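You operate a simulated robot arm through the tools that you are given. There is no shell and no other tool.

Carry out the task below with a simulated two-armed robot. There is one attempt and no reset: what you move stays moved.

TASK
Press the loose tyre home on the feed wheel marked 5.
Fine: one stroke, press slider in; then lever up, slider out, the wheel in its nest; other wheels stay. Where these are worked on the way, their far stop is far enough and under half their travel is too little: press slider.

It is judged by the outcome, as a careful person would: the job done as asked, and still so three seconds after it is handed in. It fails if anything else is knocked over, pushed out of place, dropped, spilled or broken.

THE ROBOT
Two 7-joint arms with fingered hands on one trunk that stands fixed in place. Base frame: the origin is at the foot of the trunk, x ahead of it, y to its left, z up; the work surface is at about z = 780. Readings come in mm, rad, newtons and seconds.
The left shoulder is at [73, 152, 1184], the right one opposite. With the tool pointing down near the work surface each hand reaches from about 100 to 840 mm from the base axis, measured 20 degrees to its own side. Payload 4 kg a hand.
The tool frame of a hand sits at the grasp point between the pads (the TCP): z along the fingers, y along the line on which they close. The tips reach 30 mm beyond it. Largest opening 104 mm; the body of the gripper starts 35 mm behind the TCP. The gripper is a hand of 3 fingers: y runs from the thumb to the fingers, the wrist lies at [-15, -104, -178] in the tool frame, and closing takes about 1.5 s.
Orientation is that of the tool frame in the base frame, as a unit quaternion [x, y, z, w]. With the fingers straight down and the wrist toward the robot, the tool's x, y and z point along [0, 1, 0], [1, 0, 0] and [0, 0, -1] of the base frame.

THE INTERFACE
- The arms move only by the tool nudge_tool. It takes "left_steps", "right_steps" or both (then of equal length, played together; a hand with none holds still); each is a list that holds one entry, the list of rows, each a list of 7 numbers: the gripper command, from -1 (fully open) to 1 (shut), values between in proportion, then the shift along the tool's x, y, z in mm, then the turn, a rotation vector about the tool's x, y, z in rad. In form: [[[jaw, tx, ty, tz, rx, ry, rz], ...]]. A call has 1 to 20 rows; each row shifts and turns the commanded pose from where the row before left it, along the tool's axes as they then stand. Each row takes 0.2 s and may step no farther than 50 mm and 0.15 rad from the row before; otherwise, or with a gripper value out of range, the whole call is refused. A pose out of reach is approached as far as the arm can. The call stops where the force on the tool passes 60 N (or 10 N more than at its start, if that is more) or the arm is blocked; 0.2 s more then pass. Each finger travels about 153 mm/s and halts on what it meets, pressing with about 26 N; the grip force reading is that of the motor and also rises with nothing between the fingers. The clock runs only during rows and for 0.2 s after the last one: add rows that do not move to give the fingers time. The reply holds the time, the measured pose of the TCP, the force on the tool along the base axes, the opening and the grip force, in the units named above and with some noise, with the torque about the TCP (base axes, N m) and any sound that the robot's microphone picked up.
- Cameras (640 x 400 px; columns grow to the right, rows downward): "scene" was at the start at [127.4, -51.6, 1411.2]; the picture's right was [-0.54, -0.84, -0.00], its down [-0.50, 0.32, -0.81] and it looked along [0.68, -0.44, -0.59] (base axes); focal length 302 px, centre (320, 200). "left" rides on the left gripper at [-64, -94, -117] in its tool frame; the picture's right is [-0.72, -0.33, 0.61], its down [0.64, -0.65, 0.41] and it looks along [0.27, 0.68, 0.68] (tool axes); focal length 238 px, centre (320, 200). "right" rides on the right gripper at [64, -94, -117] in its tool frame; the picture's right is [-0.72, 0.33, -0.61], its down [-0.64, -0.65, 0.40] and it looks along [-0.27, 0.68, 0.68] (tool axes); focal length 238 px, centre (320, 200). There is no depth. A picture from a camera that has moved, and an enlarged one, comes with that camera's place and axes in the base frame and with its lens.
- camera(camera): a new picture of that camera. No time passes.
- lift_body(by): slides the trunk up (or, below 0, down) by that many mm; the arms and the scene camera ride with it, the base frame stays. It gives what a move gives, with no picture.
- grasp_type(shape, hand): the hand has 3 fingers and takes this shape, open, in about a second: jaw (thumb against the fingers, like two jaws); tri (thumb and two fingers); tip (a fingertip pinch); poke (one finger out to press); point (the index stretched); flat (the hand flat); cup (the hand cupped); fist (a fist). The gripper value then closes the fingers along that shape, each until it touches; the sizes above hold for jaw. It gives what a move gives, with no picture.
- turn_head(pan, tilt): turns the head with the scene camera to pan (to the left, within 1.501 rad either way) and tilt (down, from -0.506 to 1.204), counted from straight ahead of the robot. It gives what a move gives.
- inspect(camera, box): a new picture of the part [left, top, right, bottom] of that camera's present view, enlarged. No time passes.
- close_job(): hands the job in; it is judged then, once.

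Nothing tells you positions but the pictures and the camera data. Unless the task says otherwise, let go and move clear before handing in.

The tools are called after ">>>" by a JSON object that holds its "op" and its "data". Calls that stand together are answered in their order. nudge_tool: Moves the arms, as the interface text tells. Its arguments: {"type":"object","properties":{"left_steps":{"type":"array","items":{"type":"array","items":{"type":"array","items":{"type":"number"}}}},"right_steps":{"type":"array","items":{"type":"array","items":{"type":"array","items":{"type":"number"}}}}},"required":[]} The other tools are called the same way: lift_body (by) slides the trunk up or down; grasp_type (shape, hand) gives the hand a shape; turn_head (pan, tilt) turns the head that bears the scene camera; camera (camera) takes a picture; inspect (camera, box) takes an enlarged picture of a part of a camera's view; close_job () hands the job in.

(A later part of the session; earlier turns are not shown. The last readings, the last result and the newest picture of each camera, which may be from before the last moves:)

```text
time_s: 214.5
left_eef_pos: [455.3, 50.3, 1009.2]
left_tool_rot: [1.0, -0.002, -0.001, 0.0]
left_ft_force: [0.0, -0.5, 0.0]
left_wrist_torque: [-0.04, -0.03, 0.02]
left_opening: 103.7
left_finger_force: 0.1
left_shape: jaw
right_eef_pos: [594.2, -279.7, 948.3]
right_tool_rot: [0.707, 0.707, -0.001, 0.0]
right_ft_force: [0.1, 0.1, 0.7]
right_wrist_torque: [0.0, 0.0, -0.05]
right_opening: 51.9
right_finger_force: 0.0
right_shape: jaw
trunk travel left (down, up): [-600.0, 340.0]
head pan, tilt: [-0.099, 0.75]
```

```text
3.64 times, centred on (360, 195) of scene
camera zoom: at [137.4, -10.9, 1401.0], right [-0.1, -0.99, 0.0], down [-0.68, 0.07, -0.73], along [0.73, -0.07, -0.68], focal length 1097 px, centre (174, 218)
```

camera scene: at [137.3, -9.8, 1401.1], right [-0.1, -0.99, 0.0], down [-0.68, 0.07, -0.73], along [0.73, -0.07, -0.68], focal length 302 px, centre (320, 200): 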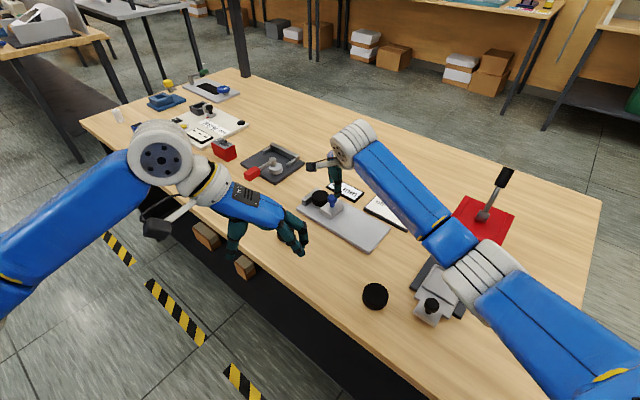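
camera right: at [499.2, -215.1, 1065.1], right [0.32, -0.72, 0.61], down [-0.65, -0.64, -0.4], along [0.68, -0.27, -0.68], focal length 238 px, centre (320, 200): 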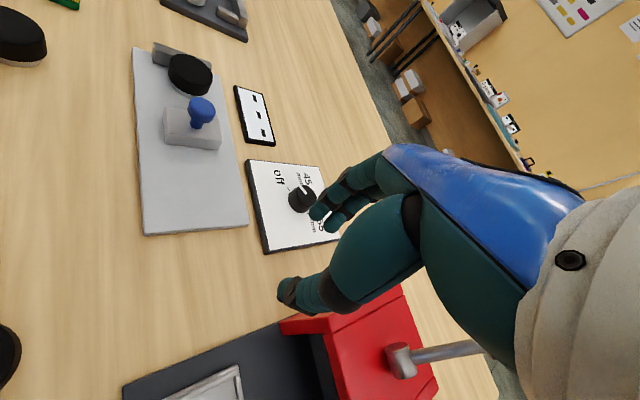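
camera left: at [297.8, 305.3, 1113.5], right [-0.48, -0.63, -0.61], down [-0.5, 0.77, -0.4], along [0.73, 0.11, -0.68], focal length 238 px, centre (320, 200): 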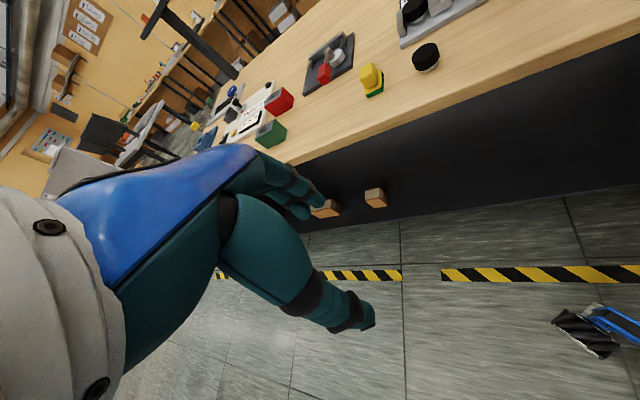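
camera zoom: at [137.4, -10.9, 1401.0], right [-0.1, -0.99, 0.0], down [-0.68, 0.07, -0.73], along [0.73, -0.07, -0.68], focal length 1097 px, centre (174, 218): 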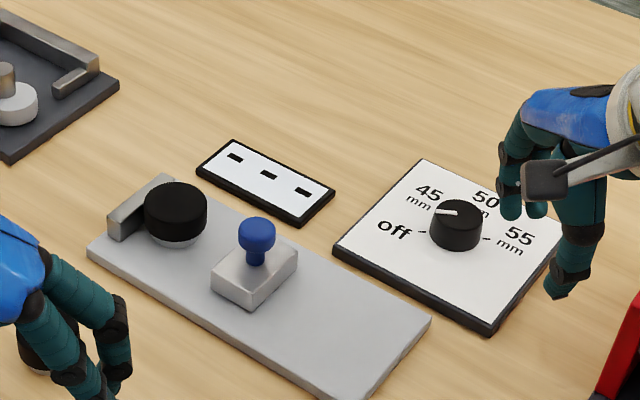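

The slide is back at its home stop and the gauge is unmoved. The right hand can reach B comfortably, so I'll turn it square to the gauge, tilt it slightly for reach, and bring it above B.

>>> {"op": "nudge_tool", "data": {"right_steps": [[[0, 0, 0, -12, 0, 0, 0], [0, 37, 28.2, 0, 0, 0, 0], [0, 37, 28.2, 0, 0, 0, 0], [-0.3, 37, 28.2, 0, 0, 0, 0], [-0.6, 37, 28.2, 0, 0, 0, 0], [-0.8, 37, 28.2, 0, 0, 0, 0], [-0.8, 0, 0, 0, 0, 0, 0.131], [-0.8, 0, 0, 0, 0, 0, 0.131], [-0.8, 0, 0, 0, 0, 0, 0.131], [-0.8, 0, 0, 0, 0, 0, 0.131], [-0.8, 0, 0, 0, 0, 0, 0.131], [-0.8, 0, 0, 0, 0, 0, 0.131], [-0.8, 0, 0, 0, 0, 0.1, 0], [-0.8, 0, 0, 0, 0, 0.1, 0], [-0.8, 0, 0, 0, 0, 0.1, 0], [-0.8, 0, 0, 0, 0, 0, 0]]]}}

>>> {"op": "camera", "data": {"camera": "right"}}

>>> {"op": "inspect", "data": {"camera": "scene", "box": [280, 120, 440, 250]}}

```text
time_s: 217.9
left_eef_pos: [453.5, 51.3, 1009.8]
left_tool_rot: [1.0, -0.002, -0.002, 0.001]
left_ft_force: [0.6, 0.6, 0.4]
left_wrist_torque: [0.03, 0.0, 0.01]
left_opening: 103.6
left_finger_force: 0.0
left_shape: jaw
right_eef_pos: [734.4, -92.6, 958.4]
right_tool_rot: [0.914, 0.377, 0.138, -0.055]
right_ft_force: [-0.1, 0.1, 0.6]
right_wrist_torque: [-0.01, -0.01, -0.02]
right_opening: 93.4
right_finger_force: 0.0
right_shape: jaw
trunk travel left (down, up): [-600.0, 340.0]
head pan, tilt: [-0.099, 0.75]
```

```text
taken
camera right: at [686.6, -6.8, 1089.3], right [-0.39, -0.84, 0.38], down [-0.81, 0.11, -0.58], along [0.44, -0.53, -0.73], focal length 238 px, centre (320, 200)
```

right: 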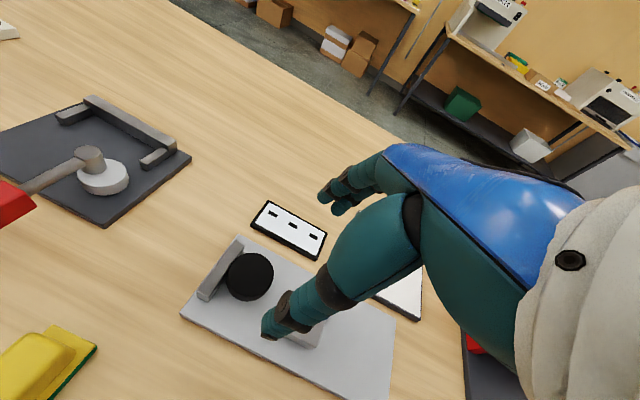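

```text
3.08 times, centred on (360, 185) of scene
camera zoom: at [137.6, -7.9, 1401.1], right [-0.1, -0.99, 0.0], down [-0.68, 0.07, -0.73], along [0.73, -0.07, -0.68], focal length 928 px, centre (197, 246)
```

zoom: 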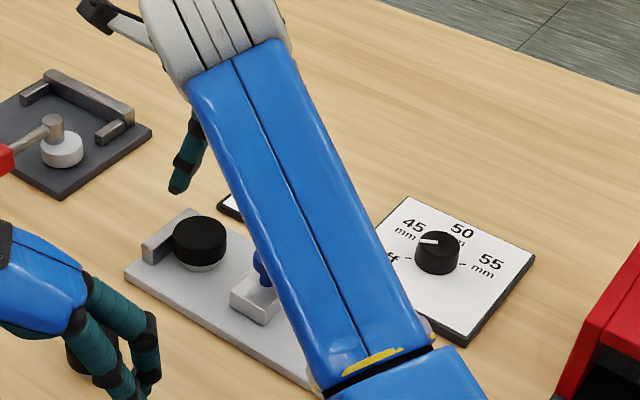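

>>> {"op": "nudge_tool", "data": {"right_steps": [[[-0.8, 4, 2.6, 31.8, 0, 0, 0], [-0.8, 4, 2.5, 31.8, 0, 0, 0], [-0.8, 0, 0, 0, 0, 0, 0]]]}}

>>> {"op": "camera", "data": {"camera": "right"}}

>>> {"op": "inspect", "data": {"camera": "scene", "box": [280, 120, 440, 250]}}

```text
time_s: 218.7
left_eef_pos: [454.1, 53.0, 1009.3]
left_tool_rot: [1.0, -0.001, 0.0, 0.002]
left_ft_force: [-0.3, 0.0, -0.5]
left_wrist_torque: [0.05, 0.02, 0.02]
left_opening: 103.8
left_finger_force: 0.2
left_shape: jaw
right_eef_pos: [755.5, -78.4, 901.0]
right_tool_rot: [0.914, 0.377, 0.138, -0.055]
right_ft_force: [0.6, -0.3, 0.2]
right_wrist_torque: [0.03, 0.0, -0.01]
right_opening: 93.4
right_finger_force: 0.2
right_shape: jaw
trunk travel left (down, up): [-600.0, 340.0]
head pan, tilt: [-0.099, 0.75]
```

```text
taken
camera right: at [710.2, 7.1, 1030.4], right [-0.39, -0.84, 0.38], down [-0.81, 0.11, -0.58], along [0.44, -0.53, -0.73], focal length 238 px, centre (320, 200)
```

right: 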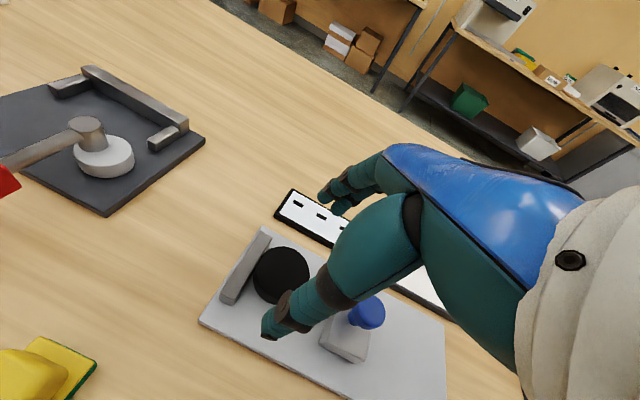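

```text
3.08 times, centred on (360, 185) of scene
camera zoom: at [137.1, -7.9, 1401.1], right [-0.1, -0.99, 0.0], down [-0.68, 0.07, -0.73], along [0.73, -0.07, -0.68], focal length 928 px, centre (197, 246)
```

zoom: 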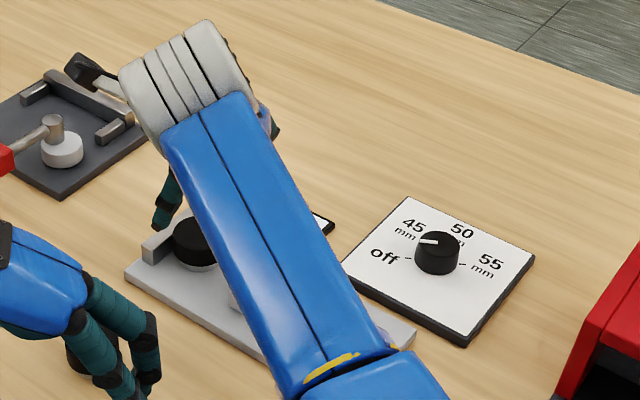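

>>> {"op": "nudge_tool", "data": {"right_steps": [[[-0.8, -5.7, 0.1, 21.3, 0, 0, 0], [-0.8, -5.7, 0.1, 21.3, 0, 0, 0], [-0.8, -5.7, 0.1, 21.3, 0, 0, 0], [-0.5, 0, 0, 0, 0, 0, 0], [-0.1, 0, 0, 0, 0, 0, 0], [0.2, 0, 0, 0, 0, 0, 0], [0.5, 0, 0, 0, 0, 0, 0], [1, 0, 0, 0, 0, 0, 0], [1, 0, 0, 0, 0, 0, 0], [1, 0, 0, 0, 0, 0, 0]]]}}

>>> {"op": "camera", "data": {"camera": "right"}}

>>> {"op": "inspect", "data": {"camera": "scene", "box": [280, 140, 400, 240]}}

```text
time_s: 220.9
left_eef_pos: [454.0, 51.3, 1008.6]
left_tool_rot: [1.0, -0.003, -0.001, 0.001]
left_ft_force: [0.9, 1.1, -0.2]
left_wrist_torque: [-0.01, -0.02, -0.01]
left_opening: 103.5
left_finger_force: 0.1
left_shape: jaw
right_eef_pos: [759.8, -78.0, 833.7]
right_tool_rot: [0.914, 0.377, 0.136, -0.056]
right_ft_force: [-0.3, -0.2, 0.3]
right_wrist_torque: [0.0, -0.01, 0.02]
right_opening: 42.4
right_finger_force: 26.0
right_shape: jaw
trunk travel left (down, up): [-600.0, 340.0]
head pan, tilt: [-0.099, 0.75]
```

```text
taken
camera right: at [712.2, 8.6, 963.9], right [-0.39, -0.84, 0.38], down [-0.81, 0.11, -0.58], along [0.44, -0.53, -0.73], focal length 238 px, centre (320, 200)
```

right: 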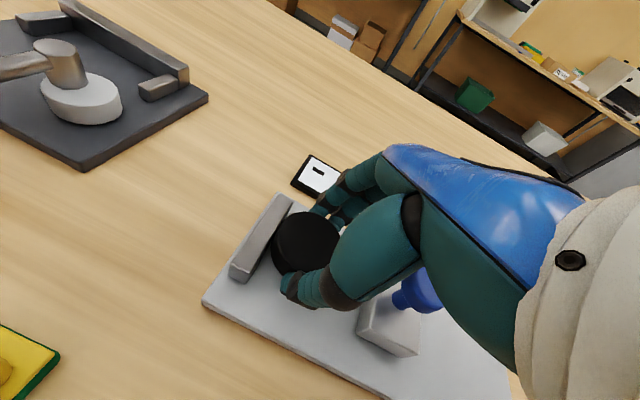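

```text
4.00 times, centred on (340, 190) of scene
camera zoom: at [137.8, -7.9, 1401.0], right [-0.1, -0.99, 0.0], down [-0.68, 0.07, -0.73], along [0.73, -0.07, -0.68], focal length 1207 px, centre (240, 240)
```

zoom: 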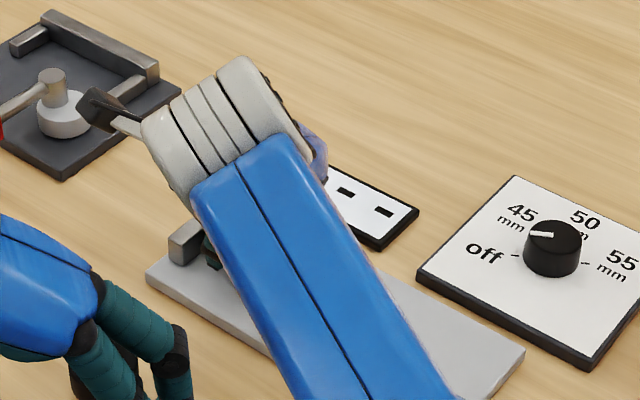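

>>> {"op": "inspect", "data": {"camera": "right", "box": [220, 170, 380, 330]}}

```text
2.50 times, centred on (300, 250) of right
camera zoom: at [712.2, 8.6, 963.9], right [-0.39, -0.84, 0.38], down [-0.81, 0.11, -0.58], along [0.44, -0.53, -0.73], focal length 596 px, centre (370, 75)
```

zoom: 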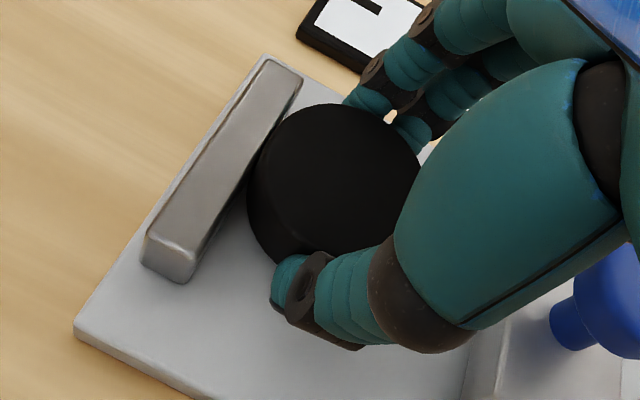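

B is gripped. I'll lift it clear, draw it toward the robot, and move the left hand out of the way.

>>> {"op": "nudge_tool", "data": {"right_steps": [[[1, 5.9, 0, -19.1, 0, 0, 0], [1, 5.9, 0, -19.1, 0, 0, 0], [1, 5.9, 0, -19.1, 0, 0, 0], [1, -18.6, -23.2, -19.4, 0, 0, 0], [1, -18.6, -23.2, -19.4, 0, 0, 0], [1, -18.6, -23.2, -19.4, 0, 0, 0], [1, -18.6, -23.2, -19.4, 0, 0, 0], [1, -18.6, -23.2, -19.4, 0, 0, 0], [1, -18.6, -23.2, -19.4, 0, 0, 0], [1, -18.6, -23.2, -19.4, 0, 0, 0], [1, -18.6, -23.2, -19.4, 0, 0, 0], [1, 0, 0, 0, 0, -0.1, 0], [1, 0, 0, 0, 0, -0.1, 0], [1, 0, 0, 0, 0, -0.1, 0], [1, 0, 0, 0, 0, 0, 0]]], "left_steps": [[[-1, 0, -36, 0, 0, 0, 0], [-1, 0, -36, 0, 0, 0, 0], [-1, 0, -36, 0, 0, 0, 0], [-1, 0, -36, 0, 0, 0, 0], [-1, 0, -36, 0, 0, 0, 0], [-1, 0, -36, 0, 0, 0, 0], [-1, 0, -36, 0, 0, 0, 0], [-1, 0, 0, 0, 0, 0, 0], [-1, 0, 0, 0, 0, 0, 0], [-1, 0, 0, 0, 0, 0, 0], [-1, 0, 0, 0, 0, 0, 0], [-1, 0, 0, 0, 0, 0, 0], [-1, 0, 0, 0, 0, 0, 0], [-1, 0, 0, 0, 0, 0, 0], [-1, 0, 0, 0, 0, 0, 0]]]}}

>>> {"op": "nudge_tool", "data": {"right_steps": [[[1, 0, 0, 0, 0, 0, -0.1386], [1, 0, 0, 0, 0, 0, -0.1386], [1, 0, 0, 0, 0, 0, -0.1386], [1, 0, 0, 0, 0, 0, -0.1386], [1, 0, 0, 0, 0, 0, -0.1386], [1, 0, 0, 0, 0, 0, -0.1386], [1, 0, 0, 0, 0, 0, -0.1386], [1, 0, 0, 0, 0, 0, -0.1386], [1, 0, 0, 0, 0, 0, -0.1386], [1, 0, 0, 0, 0, 0, -0.1386], [1, 0, 0, 0, 0, 0, -0.1386], [1, 0, 0, 0, 0, 0, -0.1386], [1, 0, 0, 0, 0, 0, -0.1386], [1, 0, 0, 0, 0, 0, -0.1386], [1, 0, 0, 0, 0, 0, -0.1386], [1, 0, 0, 0, 0, 0, -0.1386], [1, 0, 0, 0, 0, 0, -0.1386], [1, 0, 0, 0, 0, 0, 0]]]}}

>>> {"op": "camera", "data": {"camera": "scene"}}

```text
time_s: 222.8
left_eef_pos: [455.7, 299.6, 1010.3]
left_tool_rot: [1.0, -0.002, 0.002, 0.0]
left_ft_force: [0.2, 0.3, 0.6]
left_wrist_torque: [0.05, 0.03, -0.03]
left_opening: 103.7
left_finger_force: 0.1
left_shape: jaw
right_eef_pos: [607.8, -156.2, 972.6]
right_tool_rot: [0.926, 0.351, 0.135, 0.031]
right_ft_force: [0.0, 0.6, -1.7]
right_wrist_torque: [0.03, 0.04, -0.01]
right_opening: 42.1
right_finger_force: 26.2
right_shape: jaw
trunk travel left (down, up): [-600.0, 340.0]
head pan, tilt: [-0.099, 0.75]
stopped in row 9 (right hand): the arm was blocked; the commanded pose is now the measured one
```

```text
time_s: 226.6
left_eef_pos: [456.1, 301.8, 1010.4]
left_tool_rot: [1.0, -0.001, 0.0, 0.001]
left_ft_force: [0.2, -0.3, 1.3]
left_wrist_torque: [0.01, 0.0, 0.01]
left_opening: 103.6
left_finger_force: 0.1
left_shape: jaw
right_eef_pos: [609.9, -154.2, 972.1]
right_tool_rot: [0.03, 0.99, 0.023, 0.137]
right_ft_force: [0.2, -0.8, -1.5]
right_wrist_torque: [0.04, -0.01, -0.02]
right_opening: 42.7
right_finger_force: 25.8
right_shape: jaw
trunk travel left (down, up): [-600.0, 340.0]
head pan, tilt: [-0.099, 0.75]
```

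```text
taken
camera scene: at [137.1, -8.2, 1401.1], right [-0.1, -0.99, 0.0], down [-0.68, 0.07, -0.73], along [0.73, -0.07, -0.68], focal length 302 px, centre (320, 200)
```

scene: 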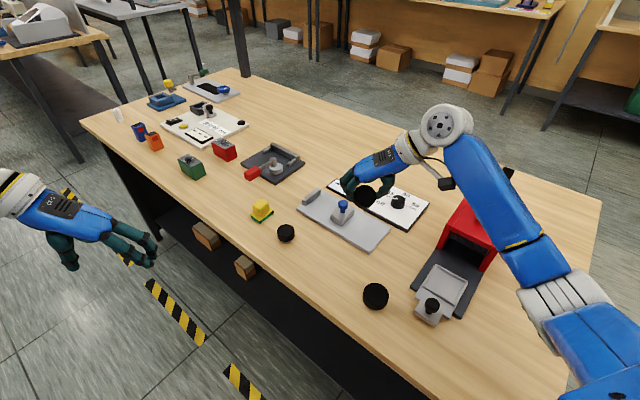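

>>> {"op": "inspect", "data": {"camera": "scene", "box": [400, 140, 560, 330]}}

>>> {"op": "camera", "data": {"camera": "left"}}

>>> {"op": "camera", "data": {"camera": "right"}}

```text
2.11 times, centred on (480, 235) of scene
camera zoom: at [137.1, -8.2, 1401.1], right [-0.1, -0.99, 0.0], down [-0.68, 0.07, -0.73], along [0.73, -0.07, -0.68], focal length 635 px, centre (-17, 126)
```

zoom: 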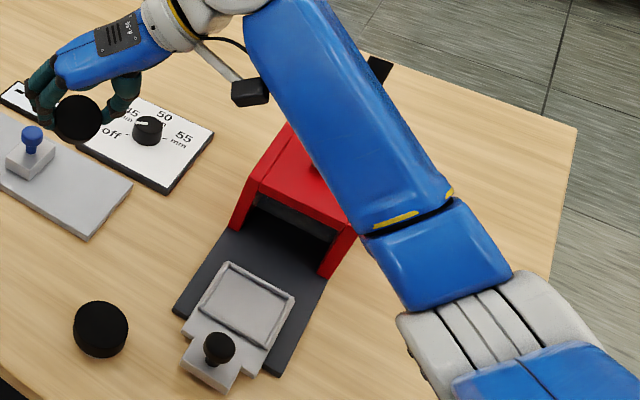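

```text
taken
camera left: at [393.4, 394.1, 1126.2], right [-0.72, 0.33, -0.61], down [0.64, 0.65, -0.4], along [0.27, -0.69, -0.68], focal length 238 px, centre (320, 200)
```

left: 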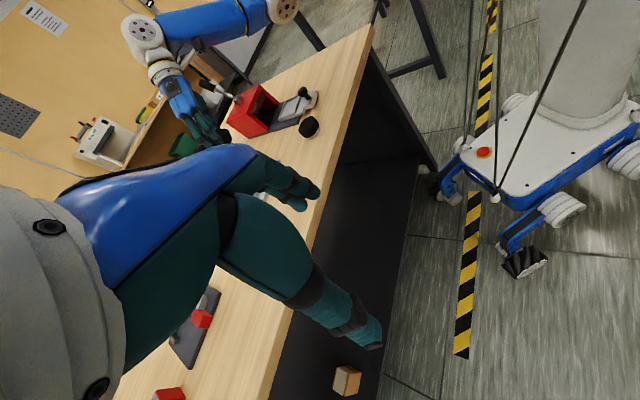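

```text
taken
camera right: at [511.4, -248.7, 1063.0], right [0.54, 0.26, 0.8], down [0.69, -0.68, -0.25], along [0.48, 0.69, -0.54], focal length 238 px, centre (320, 200)
```

right: 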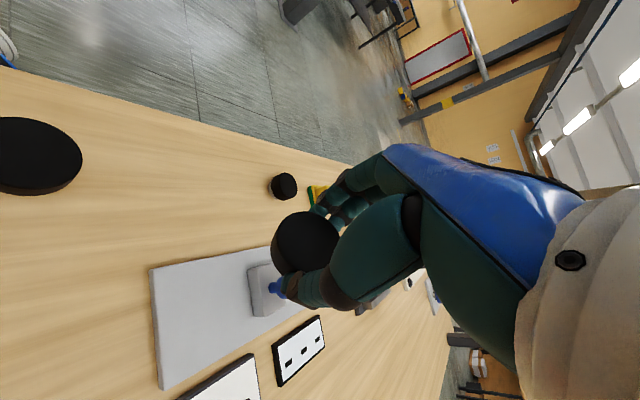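

>>> {"op": "inspect", "data": {"camera": "left", "box": [110, 0, 340, 150]}}

```text
2.67 times, centred on (225, 75) of left
camera zoom: at [393.4, 394.1, 1126.2], right [-0.72, 0.33, -0.61], down [0.64, 0.65, -0.4], along [0.27, -0.69, -0.68], focal length 636 px, centre (573, 533)
```

zoom: 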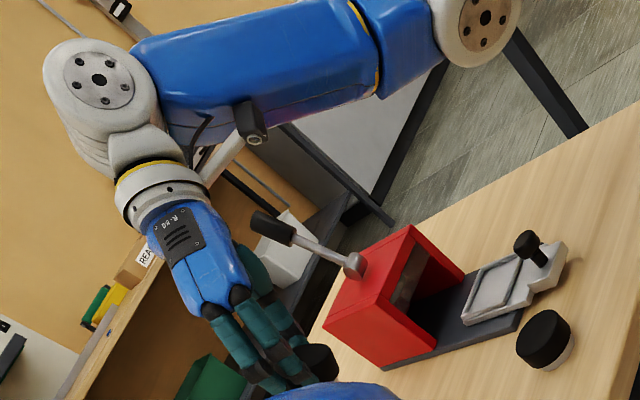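

The lever and everything else are unmoved and B is still held; the arm simply lagged. I'll level the hand, bring B in front of the head camera and tilt it to show the hub wall.

>>> {"op": "nudge_tool", "data": {"right_steps": [[[1, 0, 0, 0, 0, 0.144, 0], [1, 0, 0, 0, 0, 0.144, 0], [1, 30, 15.7, -21.3, 0, 0, 0], [1, 30, 15.7, -21.3, 0, 0, 0], [1, 30, 15.7, -21.3, 0, 0, 0], [1, 30, 15.7, -21.3, 0, 0, 0], [1, 30, 15.7, -21.3, 0, 0, 0], [1, 30, 15.7, -21.3, 0, 0, 0], [1, 0, 0, 0, -0.143, 0, 0], [1, 0, 0, 0, -0.143, 0, 0], [1, 0, 0, 0, -0.143, 0, 0], [1, 0, 0, 0, -0.143, 0, 0], [1, 0, 0, 0, -0.143, 0, 0], [1, 0, 0, 0, -0.143, 0, 0], [1, 0, 0, 0, -0.143, 0, 0], [1, 0, 0, 0, -0.143, 0, 0], [1, 0, 0, 0, 0, 0, 0]]]}}

>>> {"op": "camera", "data": {"camera": "scene"}}

```text
time_s: 230.2
left_eef_pos: [456.6, 301.1, 1008.4]
left_tool_rot: [1.0, -0.002, 0.0, 0.001]
left_ft_force: [-0.3, 0.1, 0.8]
left_wrist_torque: [0.0, 0.0, 0.0]
left_opening: 103.4
left_finger_force: 0.0
left_shape: jaw
right_eef_pos: [436.3, -58.7, 1109.0]
right_tool_rot: [0.027, 0.825, 0.565, 0.01]
right_ft_force: [-0.3, 0.8, -0.4]
right_wrist_torque: [-0.05, -0.01, -0.04]
right_opening: 42.3
right_finger_force: 26.2
right_shape: jaw
trunk travel left (down, up): [-600.0, 340.0]
head pan, tilt: [-0.099, 0.75]
```

```text
taken
camera scene: at [136.6, -7.7, 1401.1], right [-0.1, -0.99, 0.0], down [-0.68, 0.07, -0.73], along [0.73, -0.07, -0.68], focal length 302 px, centre (320, 200)
```

scene: 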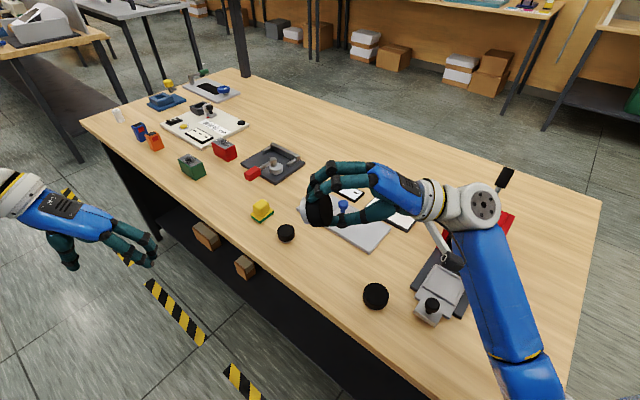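

>>> {"op": "inspect", "data": {"camera": "scene", "box": [295, 180, 350, 235]}}

>>> {"op": "nudge_tool", "data": {"right_steps": [[[1, 0, 0, 0, 0, 0, 0.145], [1, 0, 0, 0, 0, 0, 0.145], [1, 0, 0, 0, 0, 0, 0.145], [1, 0, 0, 0, 0, 0, 0.145], [1, 0, 0, 0, 0, 0, 0.145], [1, 0, 0, 0, 0, 0, 0.145], [1, 0, 0, 0, 0, 0, 0.145], [1, 0, 0, 0, 0, 0, 0]]]}}

>>> {"op": "inspect", "data": {"camera": "scene", "box": [295, 180, 350, 235]}}

>>> {"op": "nudge_tool", "data": {"right_steps": [[[1, 0, 0, 0, 0, 0, 0.145], [1, 0, 0, 0, 0, 0, 0.145], [1, 0, 0, 0, 0, 0, 0.145], [1, 0, 0, 0, 0, 0, 0.145], [1, 0, 0, 0, 0, 0, 0.145], [1, 0, 0, 0, 0, 0, 0.145], [1, 0, 0, 0, 0, 0, 0.145], [1, 0, 0, 0, 0, 0, 0]]]}}

>>> {"op": "inspect", "data": {"camera": "scene", "box": [295, 180, 350, 235]}}

>>> {"op": "camera", "data": {"camera": "left"}}

```text
7.27 times, centred on (322, 208) of scene
camera zoom: at [136.6, -7.7, 1401.1], right [-0.1, -0.99, 0.0], down [-0.68, 0.07, -0.73], along [0.73, -0.07, -0.68], focal length 2194 px, centre (302, 146)
```

zoom: 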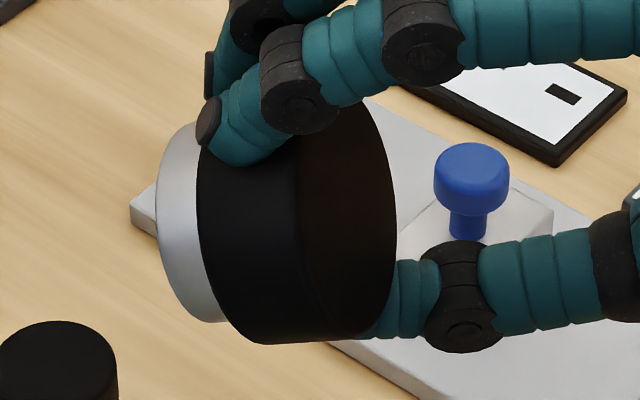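

```text
time_s: 232.0
left_eef_pos: [455.8, 300.4, 1009.7]
left_tool_rot: [1.0, -0.002, 0.0, 0.001]
left_ft_force: [0.4, 0.8, 0.3]
left_wrist_torque: [-0.01, 0.01, 0.0]
left_opening: 103.4
left_finger_force: 0.1
left_shape: jaw
right_eef_pos: [436.2, -58.2, 1107.7]
right_tool_rot: [0.424, 0.709, 0.497, -0.266]
right_ft_force: [0.0, -0.7, -2.5]
right_wrist_torque: [-0.03, 0.04, 0.01]
right_opening: 42.2
right_finger_force: 25.7
right_shape: jaw
trunk travel left (down, up): [-600.0, 340.0]
head pan, tilt: [-0.099, 0.75]
```

```text
7.27 times, centred on (322, 208) of scene
camera zoom: at [136.4, -8.1, 1401.2], right [-0.1, -0.99, 0.0], down [-0.68, 0.07, -0.73], along [0.73, -0.07, -0.68], focal length 2194 px, centre (302, 146)
```

zoom: 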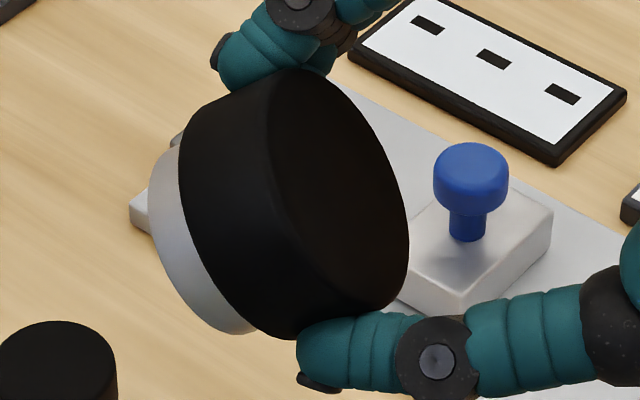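

```text
time_s: 233.8
left_eef_pos: [456.3, 303.1, 1009.3]
left_tool_rot: [1.0, -0.002, -0.001, 0.002]
left_ft_force: [0.3, 0.6, -0.2]
left_wrist_torque: [0.02, -0.01, -0.03]
left_opening: 103.8
left_finger_force: 0.0
left_shape: jaw
right_eef_pos: [443.5, -57.5, 1107.4]
right_tool_rot: [0.716, 0.412, 0.303, -0.475]
right_ft_force: [1.0, 0.8, -0.9]
right_wrist_torque: [-0.05, 0.05, -0.01]
right_opening: 42.1
right_finger_force: 25.6
right_shape: jaw
right hand out of reach, approached as far as the arm can: row 4
trunk travel left (down, up): [-600.0, 340.0]
head pan, tilt: [-0.099, 0.75]
```

```text
7.27 times, centred on (322, 208) of scene
camera zoom: at [136.4, -6.2, 1401.2], right [-0.1, -0.99, 0.0], down [-0.68, 0.07, -0.73], along [0.73, -0.07, -0.68], focal length 2194 px, centre (302, 146)
```

zoom: 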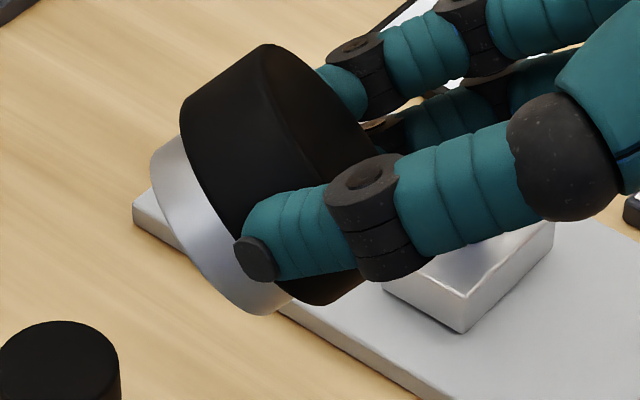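

```text
taken
camera left: at [393.2, 395.5, 1125.7], right [-0.72, 0.33, -0.61], down [0.64, 0.65, -0.41], along [0.27, -0.69, -0.68], focal length 238 px, centre (320, 200)
```

left: 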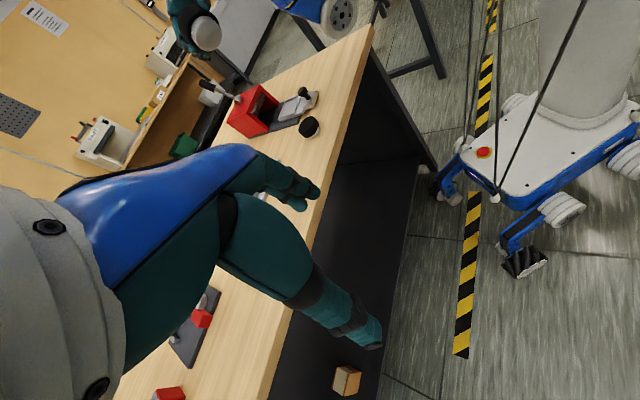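

>>> {"op": "inspect", "data": {"camera": "left", "box": [180, 10, 230, 60]}}

>>> {"op": "nudge_tool", "data": {"right_steps": [[[1, 0, 0, 0, 0, 0, 0.145], [1, 0, 0, 0, 0, 0, 0.145], [1, 0, 0, 0, 0, 0, 0.145], [1, 0, 0, 0, 0, 0, 0.145], [1, 0, 0, 0, 0, 0, 0.145], [1, 0, 0, 0, 0, 0, 0]]]}}

>>> {"op": "inspect", "data": {"camera": "scene", "box": [295, 180, 350, 235]}}

>>> {"op": "inspect", "data": {"camera": "left", "box": [180, 10, 230, 60]}}

```text
8.00 times, centred on (205, 35) of left
camera zoom: at [393.2, 395.5, 1125.7], right [-0.72, 0.33, -0.61], down [0.64, 0.65, -0.41], along [0.27, -0.69, -0.68], focal length 1907 px, centre (1240, 1520)
```

zoom: 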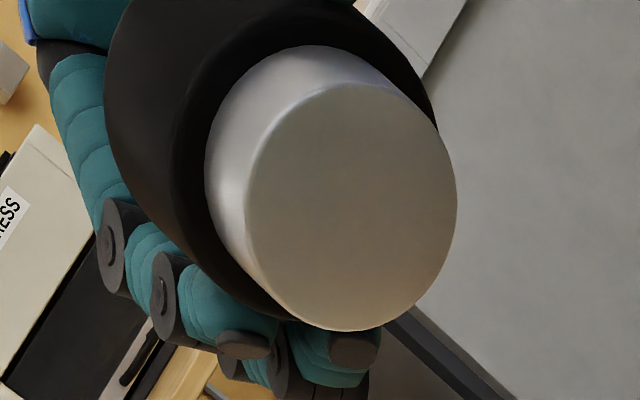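

```text
time_s: 235.2
left_eef_pos: [456.6, 300.5, 1010.0]
left_tool_rot: [1.0, -0.002, 0.001, 0.001]
left_ft_force: [-0.1, 0.0, 0.1]
left_wrist_torque: [-0.01, -0.01, -0.01]
left_opening: 103.8
left_finger_force: 0.0
left_shape: jaw
right_eef_pos: [442.6, -57.2, 1107.4]
right_tool_rot: [0.815, 0.133, 0.116, -0.551]
right_ft_force: [0.9, -0.1, -0.9]
right_wrist_torque: [-0.07, 0.02, -0.03]
right_opening: 42.0
right_finger_force: 25.9
right_shape: jaw
trunk travel left (down, up): [-600.0, 340.0]
head pan, tilt: [-0.099, 0.75]
```

```text
7.27 times, centred on (322, 208) of scene
camera zoom: at [136.6, -7.7, 1401.1], right [-0.1, -0.99, 0.0], down [-0.68, 0.07, -0.73], along [0.73, -0.07, -0.68], focal length 2194 px, centre (302, 146)
```

zoom: 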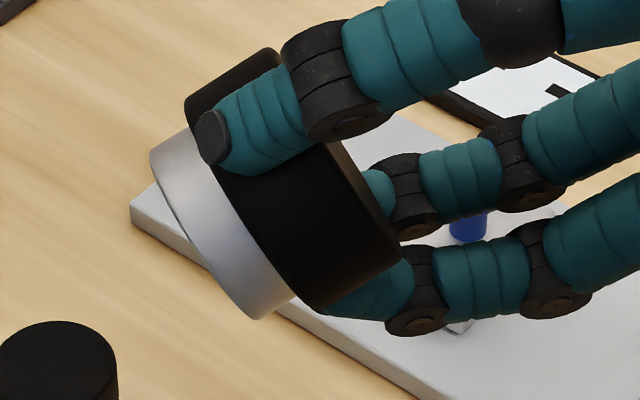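

```text
8.00 times, centred on (205, 35) of left
camera zoom: at [393.3, 394.5, 1126.1], right [-0.72, 0.33, -0.61], down [0.64, 0.65, -0.4], along [0.27, -0.69, -0.68], focal length 1907 px, centre (1240, 1520)
```

zoom: 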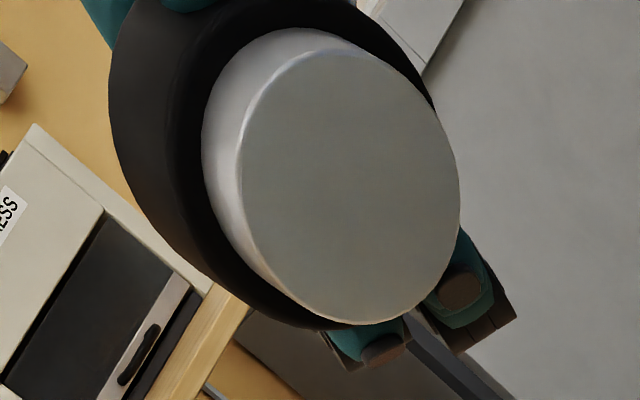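

B is unmarked too, so no number can be read on any wheel; of the three, the middle one (50 mm, i.e. "5" cm) is the best match for "5", and I'll go with B. I gripped B tilted, so I'll first unwind, set it down flat at its old spot and regrasp it upright.

>>> {"op": "nudge_tool", "data": {"right_steps": [[[1, 0, 0, 0, 0, 0, -0.145], [1, 0, 0, 0, 0, 0, -0.145], [1, 0, 0, 0, 0, 0, -0.145], [1, 0, 0, 0, 0, 0, -0.145], [1, 0, 0, 0, 0, 0, -0.145], [1, 0, 0, 0, 0, 0, -0.145], [1, 0, 0, 0, 0, 0, -0.145], [1, 0, 0, 0, 0, 0, -0.145], [1, 0, 0, 0, 0, 0, -0.145], [1, 0, 0, 0, 0, 0, -0.145], [1, 0, 0, 0, 0, 0, -0.145], [1, 0, 0, 0, 0, 0, -0.145], [1, 0, 0, 0, 0, 0, -0.145], [1, 0, 0, 0, 0, 0, -0.145], [1, 0, 0, 0, 0, 0, -0.145], [1, 0, 0, 0, 0, 0, -0.145], [1, 0, 0, 0, 0, 0, -0.145], [1, 0, 0, 0, 0, 0, -0.145], [1, 0, 0, 0, 0, 0, -0.145]]]}}

>>> {"op": "nudge_tool", "data": {"right_steps": [[[1, 0, 0, 0, 0.143, 0, 0], [1, 0, 0, 0, 0.143, 0, 0], [1, 0, 0, 0, 0.143, 0, 0], [1, 0, 0, 0, 0.143, 0, 0], [1, 0, 0, 0, 0.143, 0, 0], [1, 0, 0, 0, 0.143, 0, 0], [1, 0, 0, 0, 0.143, 0, 0], [1, 0, 0, 0, 0.143, 0, 0], [1, 0, 0, 0, 0, 0, 0.1428], [1, 0, 0, 0, 0, 0, 0.1428], [1, 0, 0, 0, 0, 0, 0.1428], [1, 0, 0, 0, 0, 0, 0.1428], [1, 0, 0, 0, 0, 0, 0.1428], [1, 0, 0, 0, 0, 0, 0.1428], [1, 0, 0, 0, 0, 0, 0.1428], [1, 0, 0, 0, 0, 0, 0.1428], [1, 0, 0, 0, 0, 0, 0.1428], [1, 0, 0, 0, 0, 0, 0.1428], [1, 0, 0, 0, 0, 0, 0.1428]]]}}

>>> {"op": "camera", "data": {"camera": "scene"}}

```text
time_s: 239.2
left_eef_pos: [456.2, 300.3, 1009.4]
left_tool_rot: [1.0, -0.002, 0.0, 0.001]
left_ft_force: [-0.2, 0.1, 0.4]
left_wrist_torque: [0.02, 0.0, -0.01]
left_opening: 103.7
left_finger_force: 0.0
left_shape: jaw
right_eef_pos: [444.6, -57.4, 1107.7]
right_tool_rot: [0.024, 0.825, 0.564, 0.009]
right_ft_force: [0.7, -0.6, -1.2]
right_wrist_torque: [0.01, -0.01, 0.02]
right_opening: 41.9
right_finger_force: 25.5
right_shape: jaw
trunk travel left (down, up): [-600.0, 340.0]
head pan, tilt: [-0.099, 0.75]
```

```text
time_s: 243.2
left_eef_pos: [456.4, 302.5, 1009.6]
left_tool_rot: [1.0, -0.002, 0.0, 0.001]
left_ft_force: [-1.1, 0.2, 0.0]
left_wrist_torque: [0.0, 0.0, 0.03]
left_opening: 103.7
left_finger_force: 0.1
left_shape: jaw
right_eef_pos: [444.1, -57.2, 1106.8]
right_tool_rot: [0.727, 0.686, 0.014, -0.023]
right_ft_force: [0.6, 0.5, -1.3]
right_wrist_torque: [-0.03, 0.0, 0.03]
right_opening: 41.9
right_finger_force: 25.9
right_shape: jaw
trunk travel left (down, up): [-600.0, 340.0]
head pan, tilt: [-0.099, 0.75]
```

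```text
taken
camera scene: at [137.2, -6.7, 1401.1], right [-0.1, -0.99, 0.0], down [-0.68, 0.07, -0.73], along [0.73, -0.07, -0.68], focal length 302 px, centre (320, 200)
```

scene: 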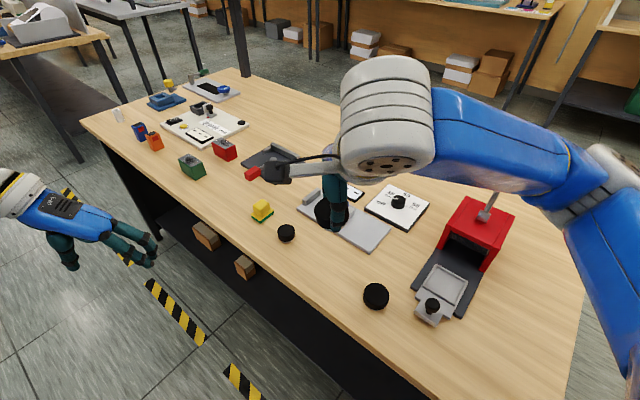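

>>> {"op": "nudge_tool", "data": {"right_steps": [[[1, 0, 0, 0, 0, 0.124, 0], [1, 0, 0, 0, 0, 0.123, 0], [1, -18.7, 16.1, 35.1, 0, 0, 0], [1, -18.7, 16.1, 35.1, 0, 0, 0], [1, -18.7, 16.1, 35.1, 0, 0, 0], [1, -18.7, 16.1, 35.1, 0, 0, 0], [1, -18.7, 16.1, 35.1, 0, 0, 0], [1, -18.7, 16.1, 35.1, 0, 0, 0], [1, 0, 0, 0, 0, 0, 0]]]}}

>>> {"op": "camera", "data": {"camera": "right"}}

>>> {"op": "inspect", "data": {"camera": "scene", "box": [290, 210, 410, 310]}}

>>> {"op": "camera", "data": {"camera": "left"}}

```text
time_s: 245.2
left_eef_pos: [456.7, 300.5, 1009.9]
left_tool_rot: [1.0, -0.002, 0.001, 0.0]
left_ft_force: [0.9, 0.0, 1.0]
left_wrist_torque: [0.0, 0.02, 0.04]
left_opening: 103.9
left_finger_force: 0.0
left_shape: jaw
right_eef_pos: [534.1, -107.1, 871.4]
right_tool_rot: [0.718, 0.68, 0.104, -0.108]
right_ft_force: [-0.5, 0.4, -1.2]
right_wrist_torque: [-0.03, 0.01, -0.02]
right_opening: 41.8
right_finger_force: 26.2
right_shape: jaw
trunk travel left (down, up): [-600.0, 340.0]
head pan, tilt: [-0.099, 0.75]
```

```text
taken
camera right: at [443.8, -75.5, 1003.0], right [0.29, -0.88, 0.37], down [-0.69, -0.46, -0.57], along [0.67, -0.09, -0.74], focal length 238 px, centre (320, 200)
```

right: 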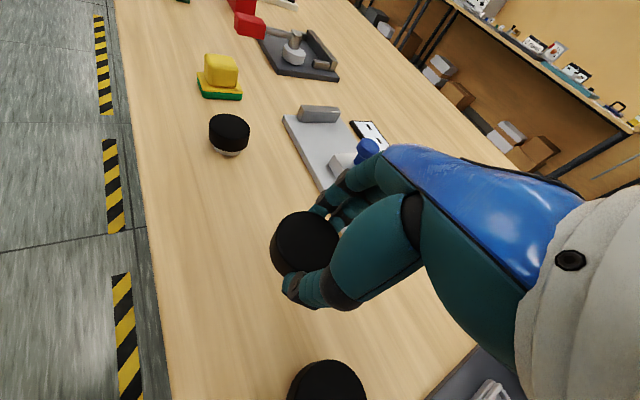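

```text
4.00 times, centred on (350, 260) of scene
camera zoom: at [136.6, -8.0, 1401.1], right [-0.1, -0.99, 0.0], down [-0.68, 0.07, -0.73], along [0.73, -0.07, -0.68], focal length 1207 px, centre (200, -40)
```

zoom: 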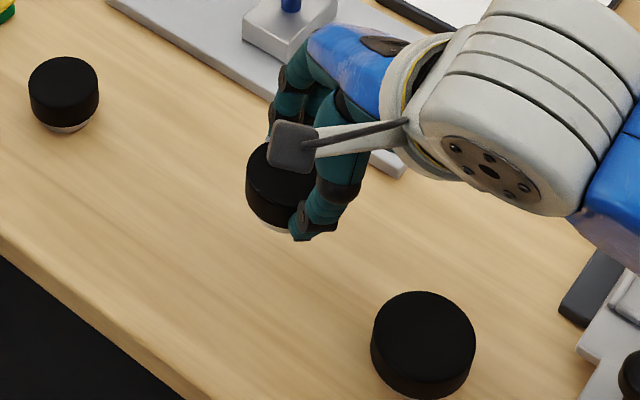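

```text
taken
camera left: at [393.4, 394.2, 1126.1], right [-0.72, 0.33, -0.61], down [0.64, 0.65, -0.4], along [0.27, -0.69, -0.68], focal length 238 px, centre (320, 200)
```

left: 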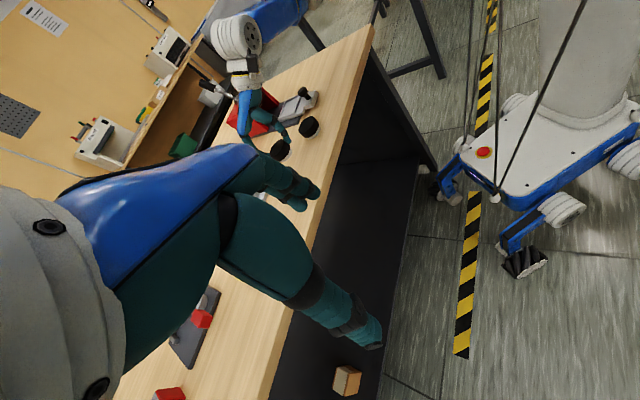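

>>> {"op": "inspect", "data": {"camera": "left", "box": [230, 90, 330, 170]}}

```text
5.00 times, centred on (280, 130) of left
camera zoom: at [393.4, 394.2, 1126.1], right [-0.72, 0.33, -0.61], down [0.64, 0.65, -0.4], along [0.27, -0.69, -0.68], focal length 1192 px, centre (520, 550)
```

zoom: 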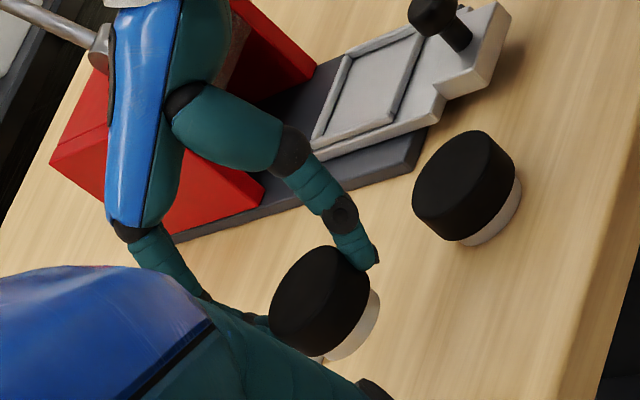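

>>> {"op": "nudge_tool", "data": {"right_steps": [[[1, -5.7, 0.3, 18.2, 0, 0, 0], [1, -5.7, 0.3, 18.2, 0, 0, 0], [1, -0.9, 0, 2.9, 0, 0, 0], [1, -0.9, 0, 2.9, 0, 0, 0], [1, 0, 0, 0, 0, 0, 0]]]}}

>>> {"op": "inspect", "data": {"camera": "left", "box": [230, 90, 330, 170]}}

```text
time_s: 246.4
left_eef_pos: [455.7, 300.4, 1009.9]
left_tool_rot: [1.0, -0.001, 0.002, 0.001]
left_ft_force: [-0.1, -1.0, 0.3]
left_wrist_torque: [-0.02, -0.01, 0.0]
left_opening: 103.9
left_finger_force: 0.0
left_shape: jaw
right_eef_pos: [534.5, -109.6, 826.8]
right_tool_rot: [0.718, 0.68, 0.104, -0.108]
right_ft_force: [-1.1, -0.2, -1.3]
right_wrist_torque: [0.01, 0.02, 0.01]
right_opening: 41.9
right_finger_force: 26.4
right_shape: jaw
trunk travel left (down, up): [-600.0, 340.0]
head pan, tilt: [-0.099, 0.75]
```

```text
5.00 times, centred on (280, 130) of left
camera zoom: at [393.4, 394.2, 1126.1], right [-0.72, 0.33, -0.61], down [0.64, 0.65, -0.4], along [0.27, -0.69, -0.68], focal length 1192 px, centre (520, 550)
```

zoom: 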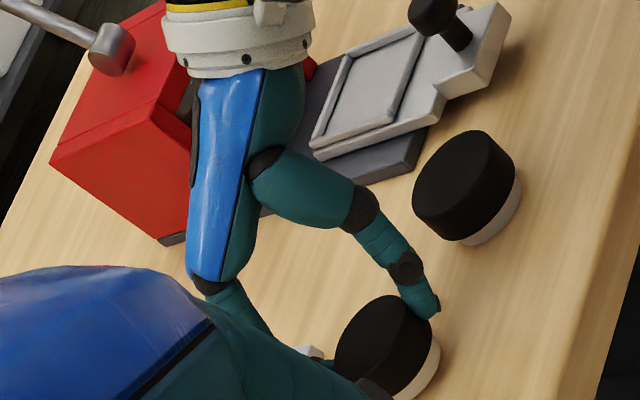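

Nearly down; I'll feel for the table in small steps, then release and rise.

>>> {"op": "nudge_tool", "data": {"right_steps": [[[1, -0.6, 0, 1.9, 0, 0, 0], [1, -0.6, 0, 1.9, 0, 0, 0], [1, 0, 0, 0, 0, 0, 0]]]}}

```text
time_s: 247.2
left_eef_pos: [456.5, 300.5, 1009.1]
left_tool_rot: [1.0, -0.001, 0.0, 0.001]
left_ft_force: [-0.6, 0.0, 0.2]
left_wrist_torque: [0.0, 0.01, -0.04]
left_opening: 103.6
left_finger_force: 0.2
left_shape: jaw
right_eef_pos: [534.7, -108.5, 823.2]
right_tool_rot: [0.717, 0.68, 0.105, -0.109]
right_ft_force: [0.1, -0.2, -0.4]
right_wrist_torque: [-0.02, 0.01, 0.01]
right_opening: 41.7
right_finger_force: 25.4
right_shape: jaw
trunk travel left (down, up): [-600.0, 340.0]
head pan, tilt: [-0.099, 0.75]
```

>>> {"op": "nudge_tool", "data": {"right_steps": [[[1, -0.3, 0, 1, 0, 0, 0], [0.5, 0, 0, 0, 0, 0, 0], [0.2, 0, 0, 0, 0, 0, 0], [-0.1, 0, 0, 0, 0, 0, 0], [-0.5, 0, 0, 0, 0, 0, 0], [-0.8, 0, 0, 0, 0, 0, 0], [-0.8, 0, 0, 0, 0, 0, 0], [-0.8, 5.9, 0, -19.1, 0, 0, 0], [-0.8, 11.8, 0, -38.2, 0, 0, 0], [-0.8, 11.8, 0, -38.2, 0, 0, 0], [-0.8, 0, 0, 0, 0, -0.124, 0], [-0.8, 0, 0, 0, 0, -0.123, 0], [-0.8, 0, 0, 0, 0, 0, 0]]]}}

>>> {"op": "camera", "data": {"camera": "right"}}

>>> {"op": "camera", "data": {"camera": "scene"}}

```text
time_s: 250.0
left_eef_pos: [456.0, 301.7, 1010.5]
left_tool_rot: [1.0, -0.002, 0.002, 0.0]
left_ft_force: [0.7, 0.1, -0.5]
left_wrist_torque: [-0.03, 0.02, 0.0]
left_opening: 103.9
left_finger_force: 0.1
left_shape: jaw
right_eef_pos: [535.3, -108.2, 922.6]
right_tool_rot: [0.725, 0.688, 0.016, -0.023]
right_ft_force: [0.5, -0.3, -0.2]
right_wrist_torque: [0.02, -0.02, 0.0]
right_opening: 93.4
right_finger_force: 0.0
right_shape: jaw
trunk travel left (down, up): [-600.0, 340.0]
head pan, tilt: [-0.099, 0.75]
```

```text
taken
camera right: at [445.9, -44.9, 1043.7], right [0.29, -0.77, 0.57], down [-0.69, -0.58, -0.43], along [0.66, -0.27, -0.7], focal length 238 px, centre (320, 200)
```

right: 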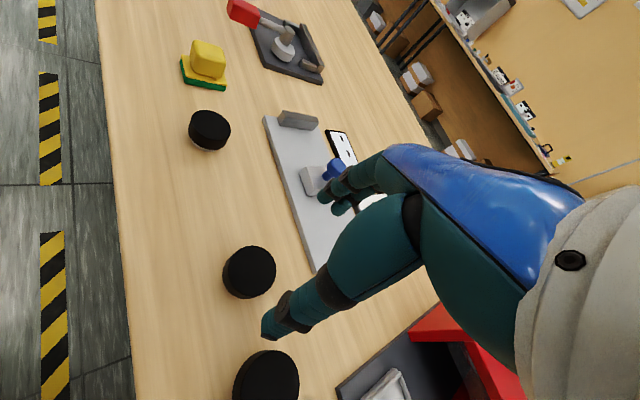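

```text
taken
camera scene: at [136.4, -7.6, 1401.2], right [-0.1, -0.99, 0.0], down [-0.68, 0.07, -0.73], along [0.73, -0.07, -0.68], focal length 302 px, centre (320, 200)
```

scene: 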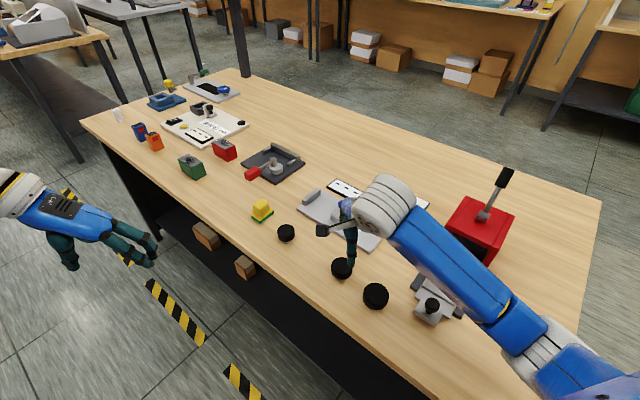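

>>> {"op": "inspect", "data": {"camera": "right", "box": [180, 90, 320, 400]}}

>>> {"op": "inspect", "data": {"camera": "scene", "box": [255, 195, 405, 320]}}

```text
1.29 times, centred on (250, 245) of right
camera zoom: at [445.9, -44.9, 1043.7], right [0.29, -0.77, 0.57], down [-0.69, -0.58, -0.43], along [0.66, -0.27, -0.7], focal length 308 px, centre (410, 142)
```

zoom: 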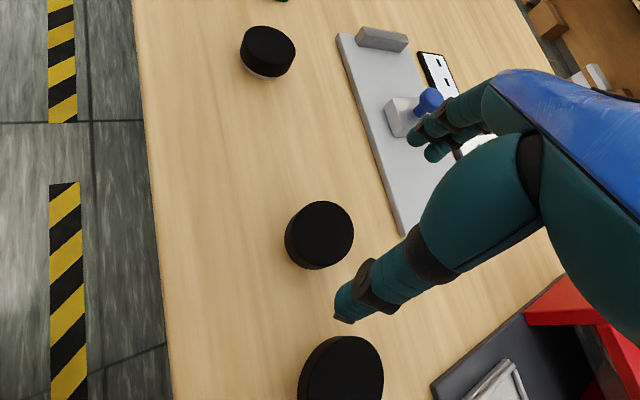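

```text
3.20 times, centred on (330, 258) of scene
camera zoom: at [136.4, -7.6, 1401.2], right [-0.1, -0.99, 0.0], down [-0.68, 0.07, -0.73], along [0.73, -0.07, -0.68], focal length 966 px, centre (288, 16)
```

zoom: 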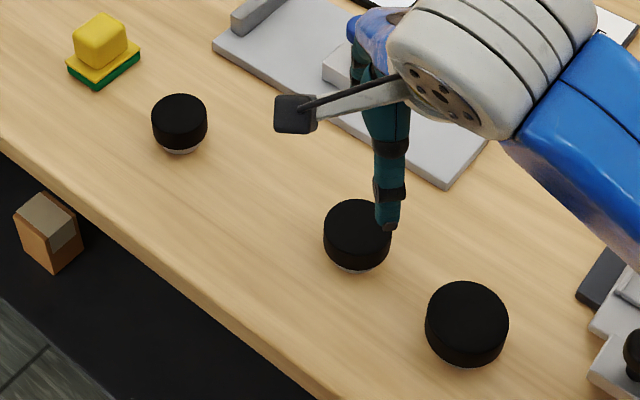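

All three wheels are back at their places. Now I'll set the dial to 50 mm for B: raise the right hand, lower the trunk for reach, and look at the dial closely.

>>> {"op": "nudge_tool", "data": {"right_steps": [[[-0.8, 0, 0, -40, 0, -0.053, 0], [-0.8, 0, 0, -40, 0, 0, 0], [-0.5, -32, 26, -10, 0, 0, 0], [0, -32, 26, -10, 0, 0, 0], [0, -32, 26, 0, 0, 0, 0], [0, -32, 26, 0, 0, 0, 0], [0, -32, 26, 0, 0, 0, 0], [0, 0, 0, 0, 0, 0, 0]]]}}

>>> {"op": "lift_body", "data": {"by": -100}}

>>> {"op": "camera", "data": {"camera": "right"}}

>>> {"op": "camera", "data": {"camera": "scene"}}

```text
time_s: 251.8
left_eef_pos: [455.7, 300.4, 1009.6]
left_tool_rot: [1.0, -0.002, 0.001, 0.0]
left_ft_force: [-0.1, -0.7, 0.1]
left_wrist_torque: [0.0, -0.01, 0.03]
left_opening: 103.7
left_finger_force: 0.1
left_shape: jaw
right_eef_pos: [657.6, -275.0, 1020.9]
right_tool_rot: [0.725, 0.688, -0.004, -0.006]
right_ft_force: [0.1, -0.3, -0.1]
right_wrist_torque: [0.01, 0.02, -0.02]
right_opening: 52.2
right_finger_force: 0.0
right_shape: jaw
trunk travel left (down, up): [-600.0, 340.0]
head pan, tilt: [-0.099, 0.75]
```

```text
time_s: 253.1
left_eef_pos: [455.8, 300.9, 909.4]
left_tool_rot: [1.0, -0.002, 0.001, -0.001]
left_ft_force: [0.0, -0.6, -0.6]
left_wrist_torque: [-0.04, -0.05, 0.01]
left_opening: 103.8
left_finger_force: 0.1
left_shape: jaw
right_eef_pos: [657.7, -274.8, 920.9]
right_tool_rot: [0.726, 0.688, -0.004, -0.006]
right_ft_force: [0.9, -0.4, -0.5]
right_wrist_torque: [-0.02, -0.01, 0.04]
right_opening: 52.4
right_finger_force: 0.1
right_shape: jaw
trunk travel left (down, up): [-500.0, 440.0]
head pan, tilt: [-0.099, 0.75]
```

```text
taken
camera right: at [568.8, -205.8, 1039.4], right [0.3, -0.74, 0.61], down [-0.69, -0.6, -0.4], along [0.66, -0.3, -0.69], focal length 238 px, centre (320, 200)
```

right: 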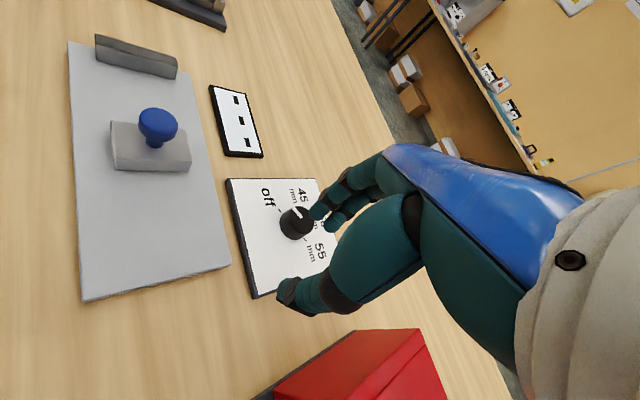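

```text
taken
camera scene: at [136.5, -8.3, 1301.2], right [-0.1, -0.99, 0.0], down [-0.68, 0.07, -0.73], along [0.73, -0.07, -0.68], focal length 302 px, centre (320, 200)
```

scene: 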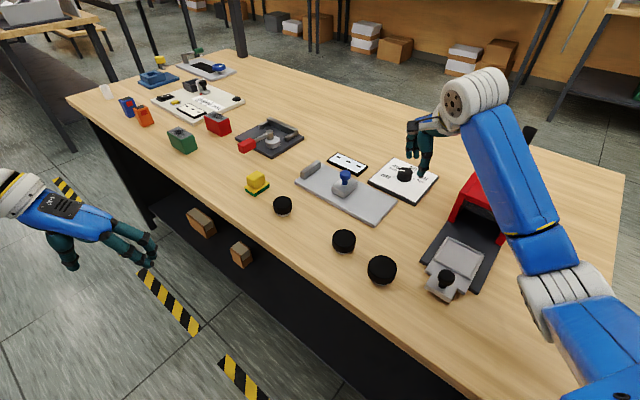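

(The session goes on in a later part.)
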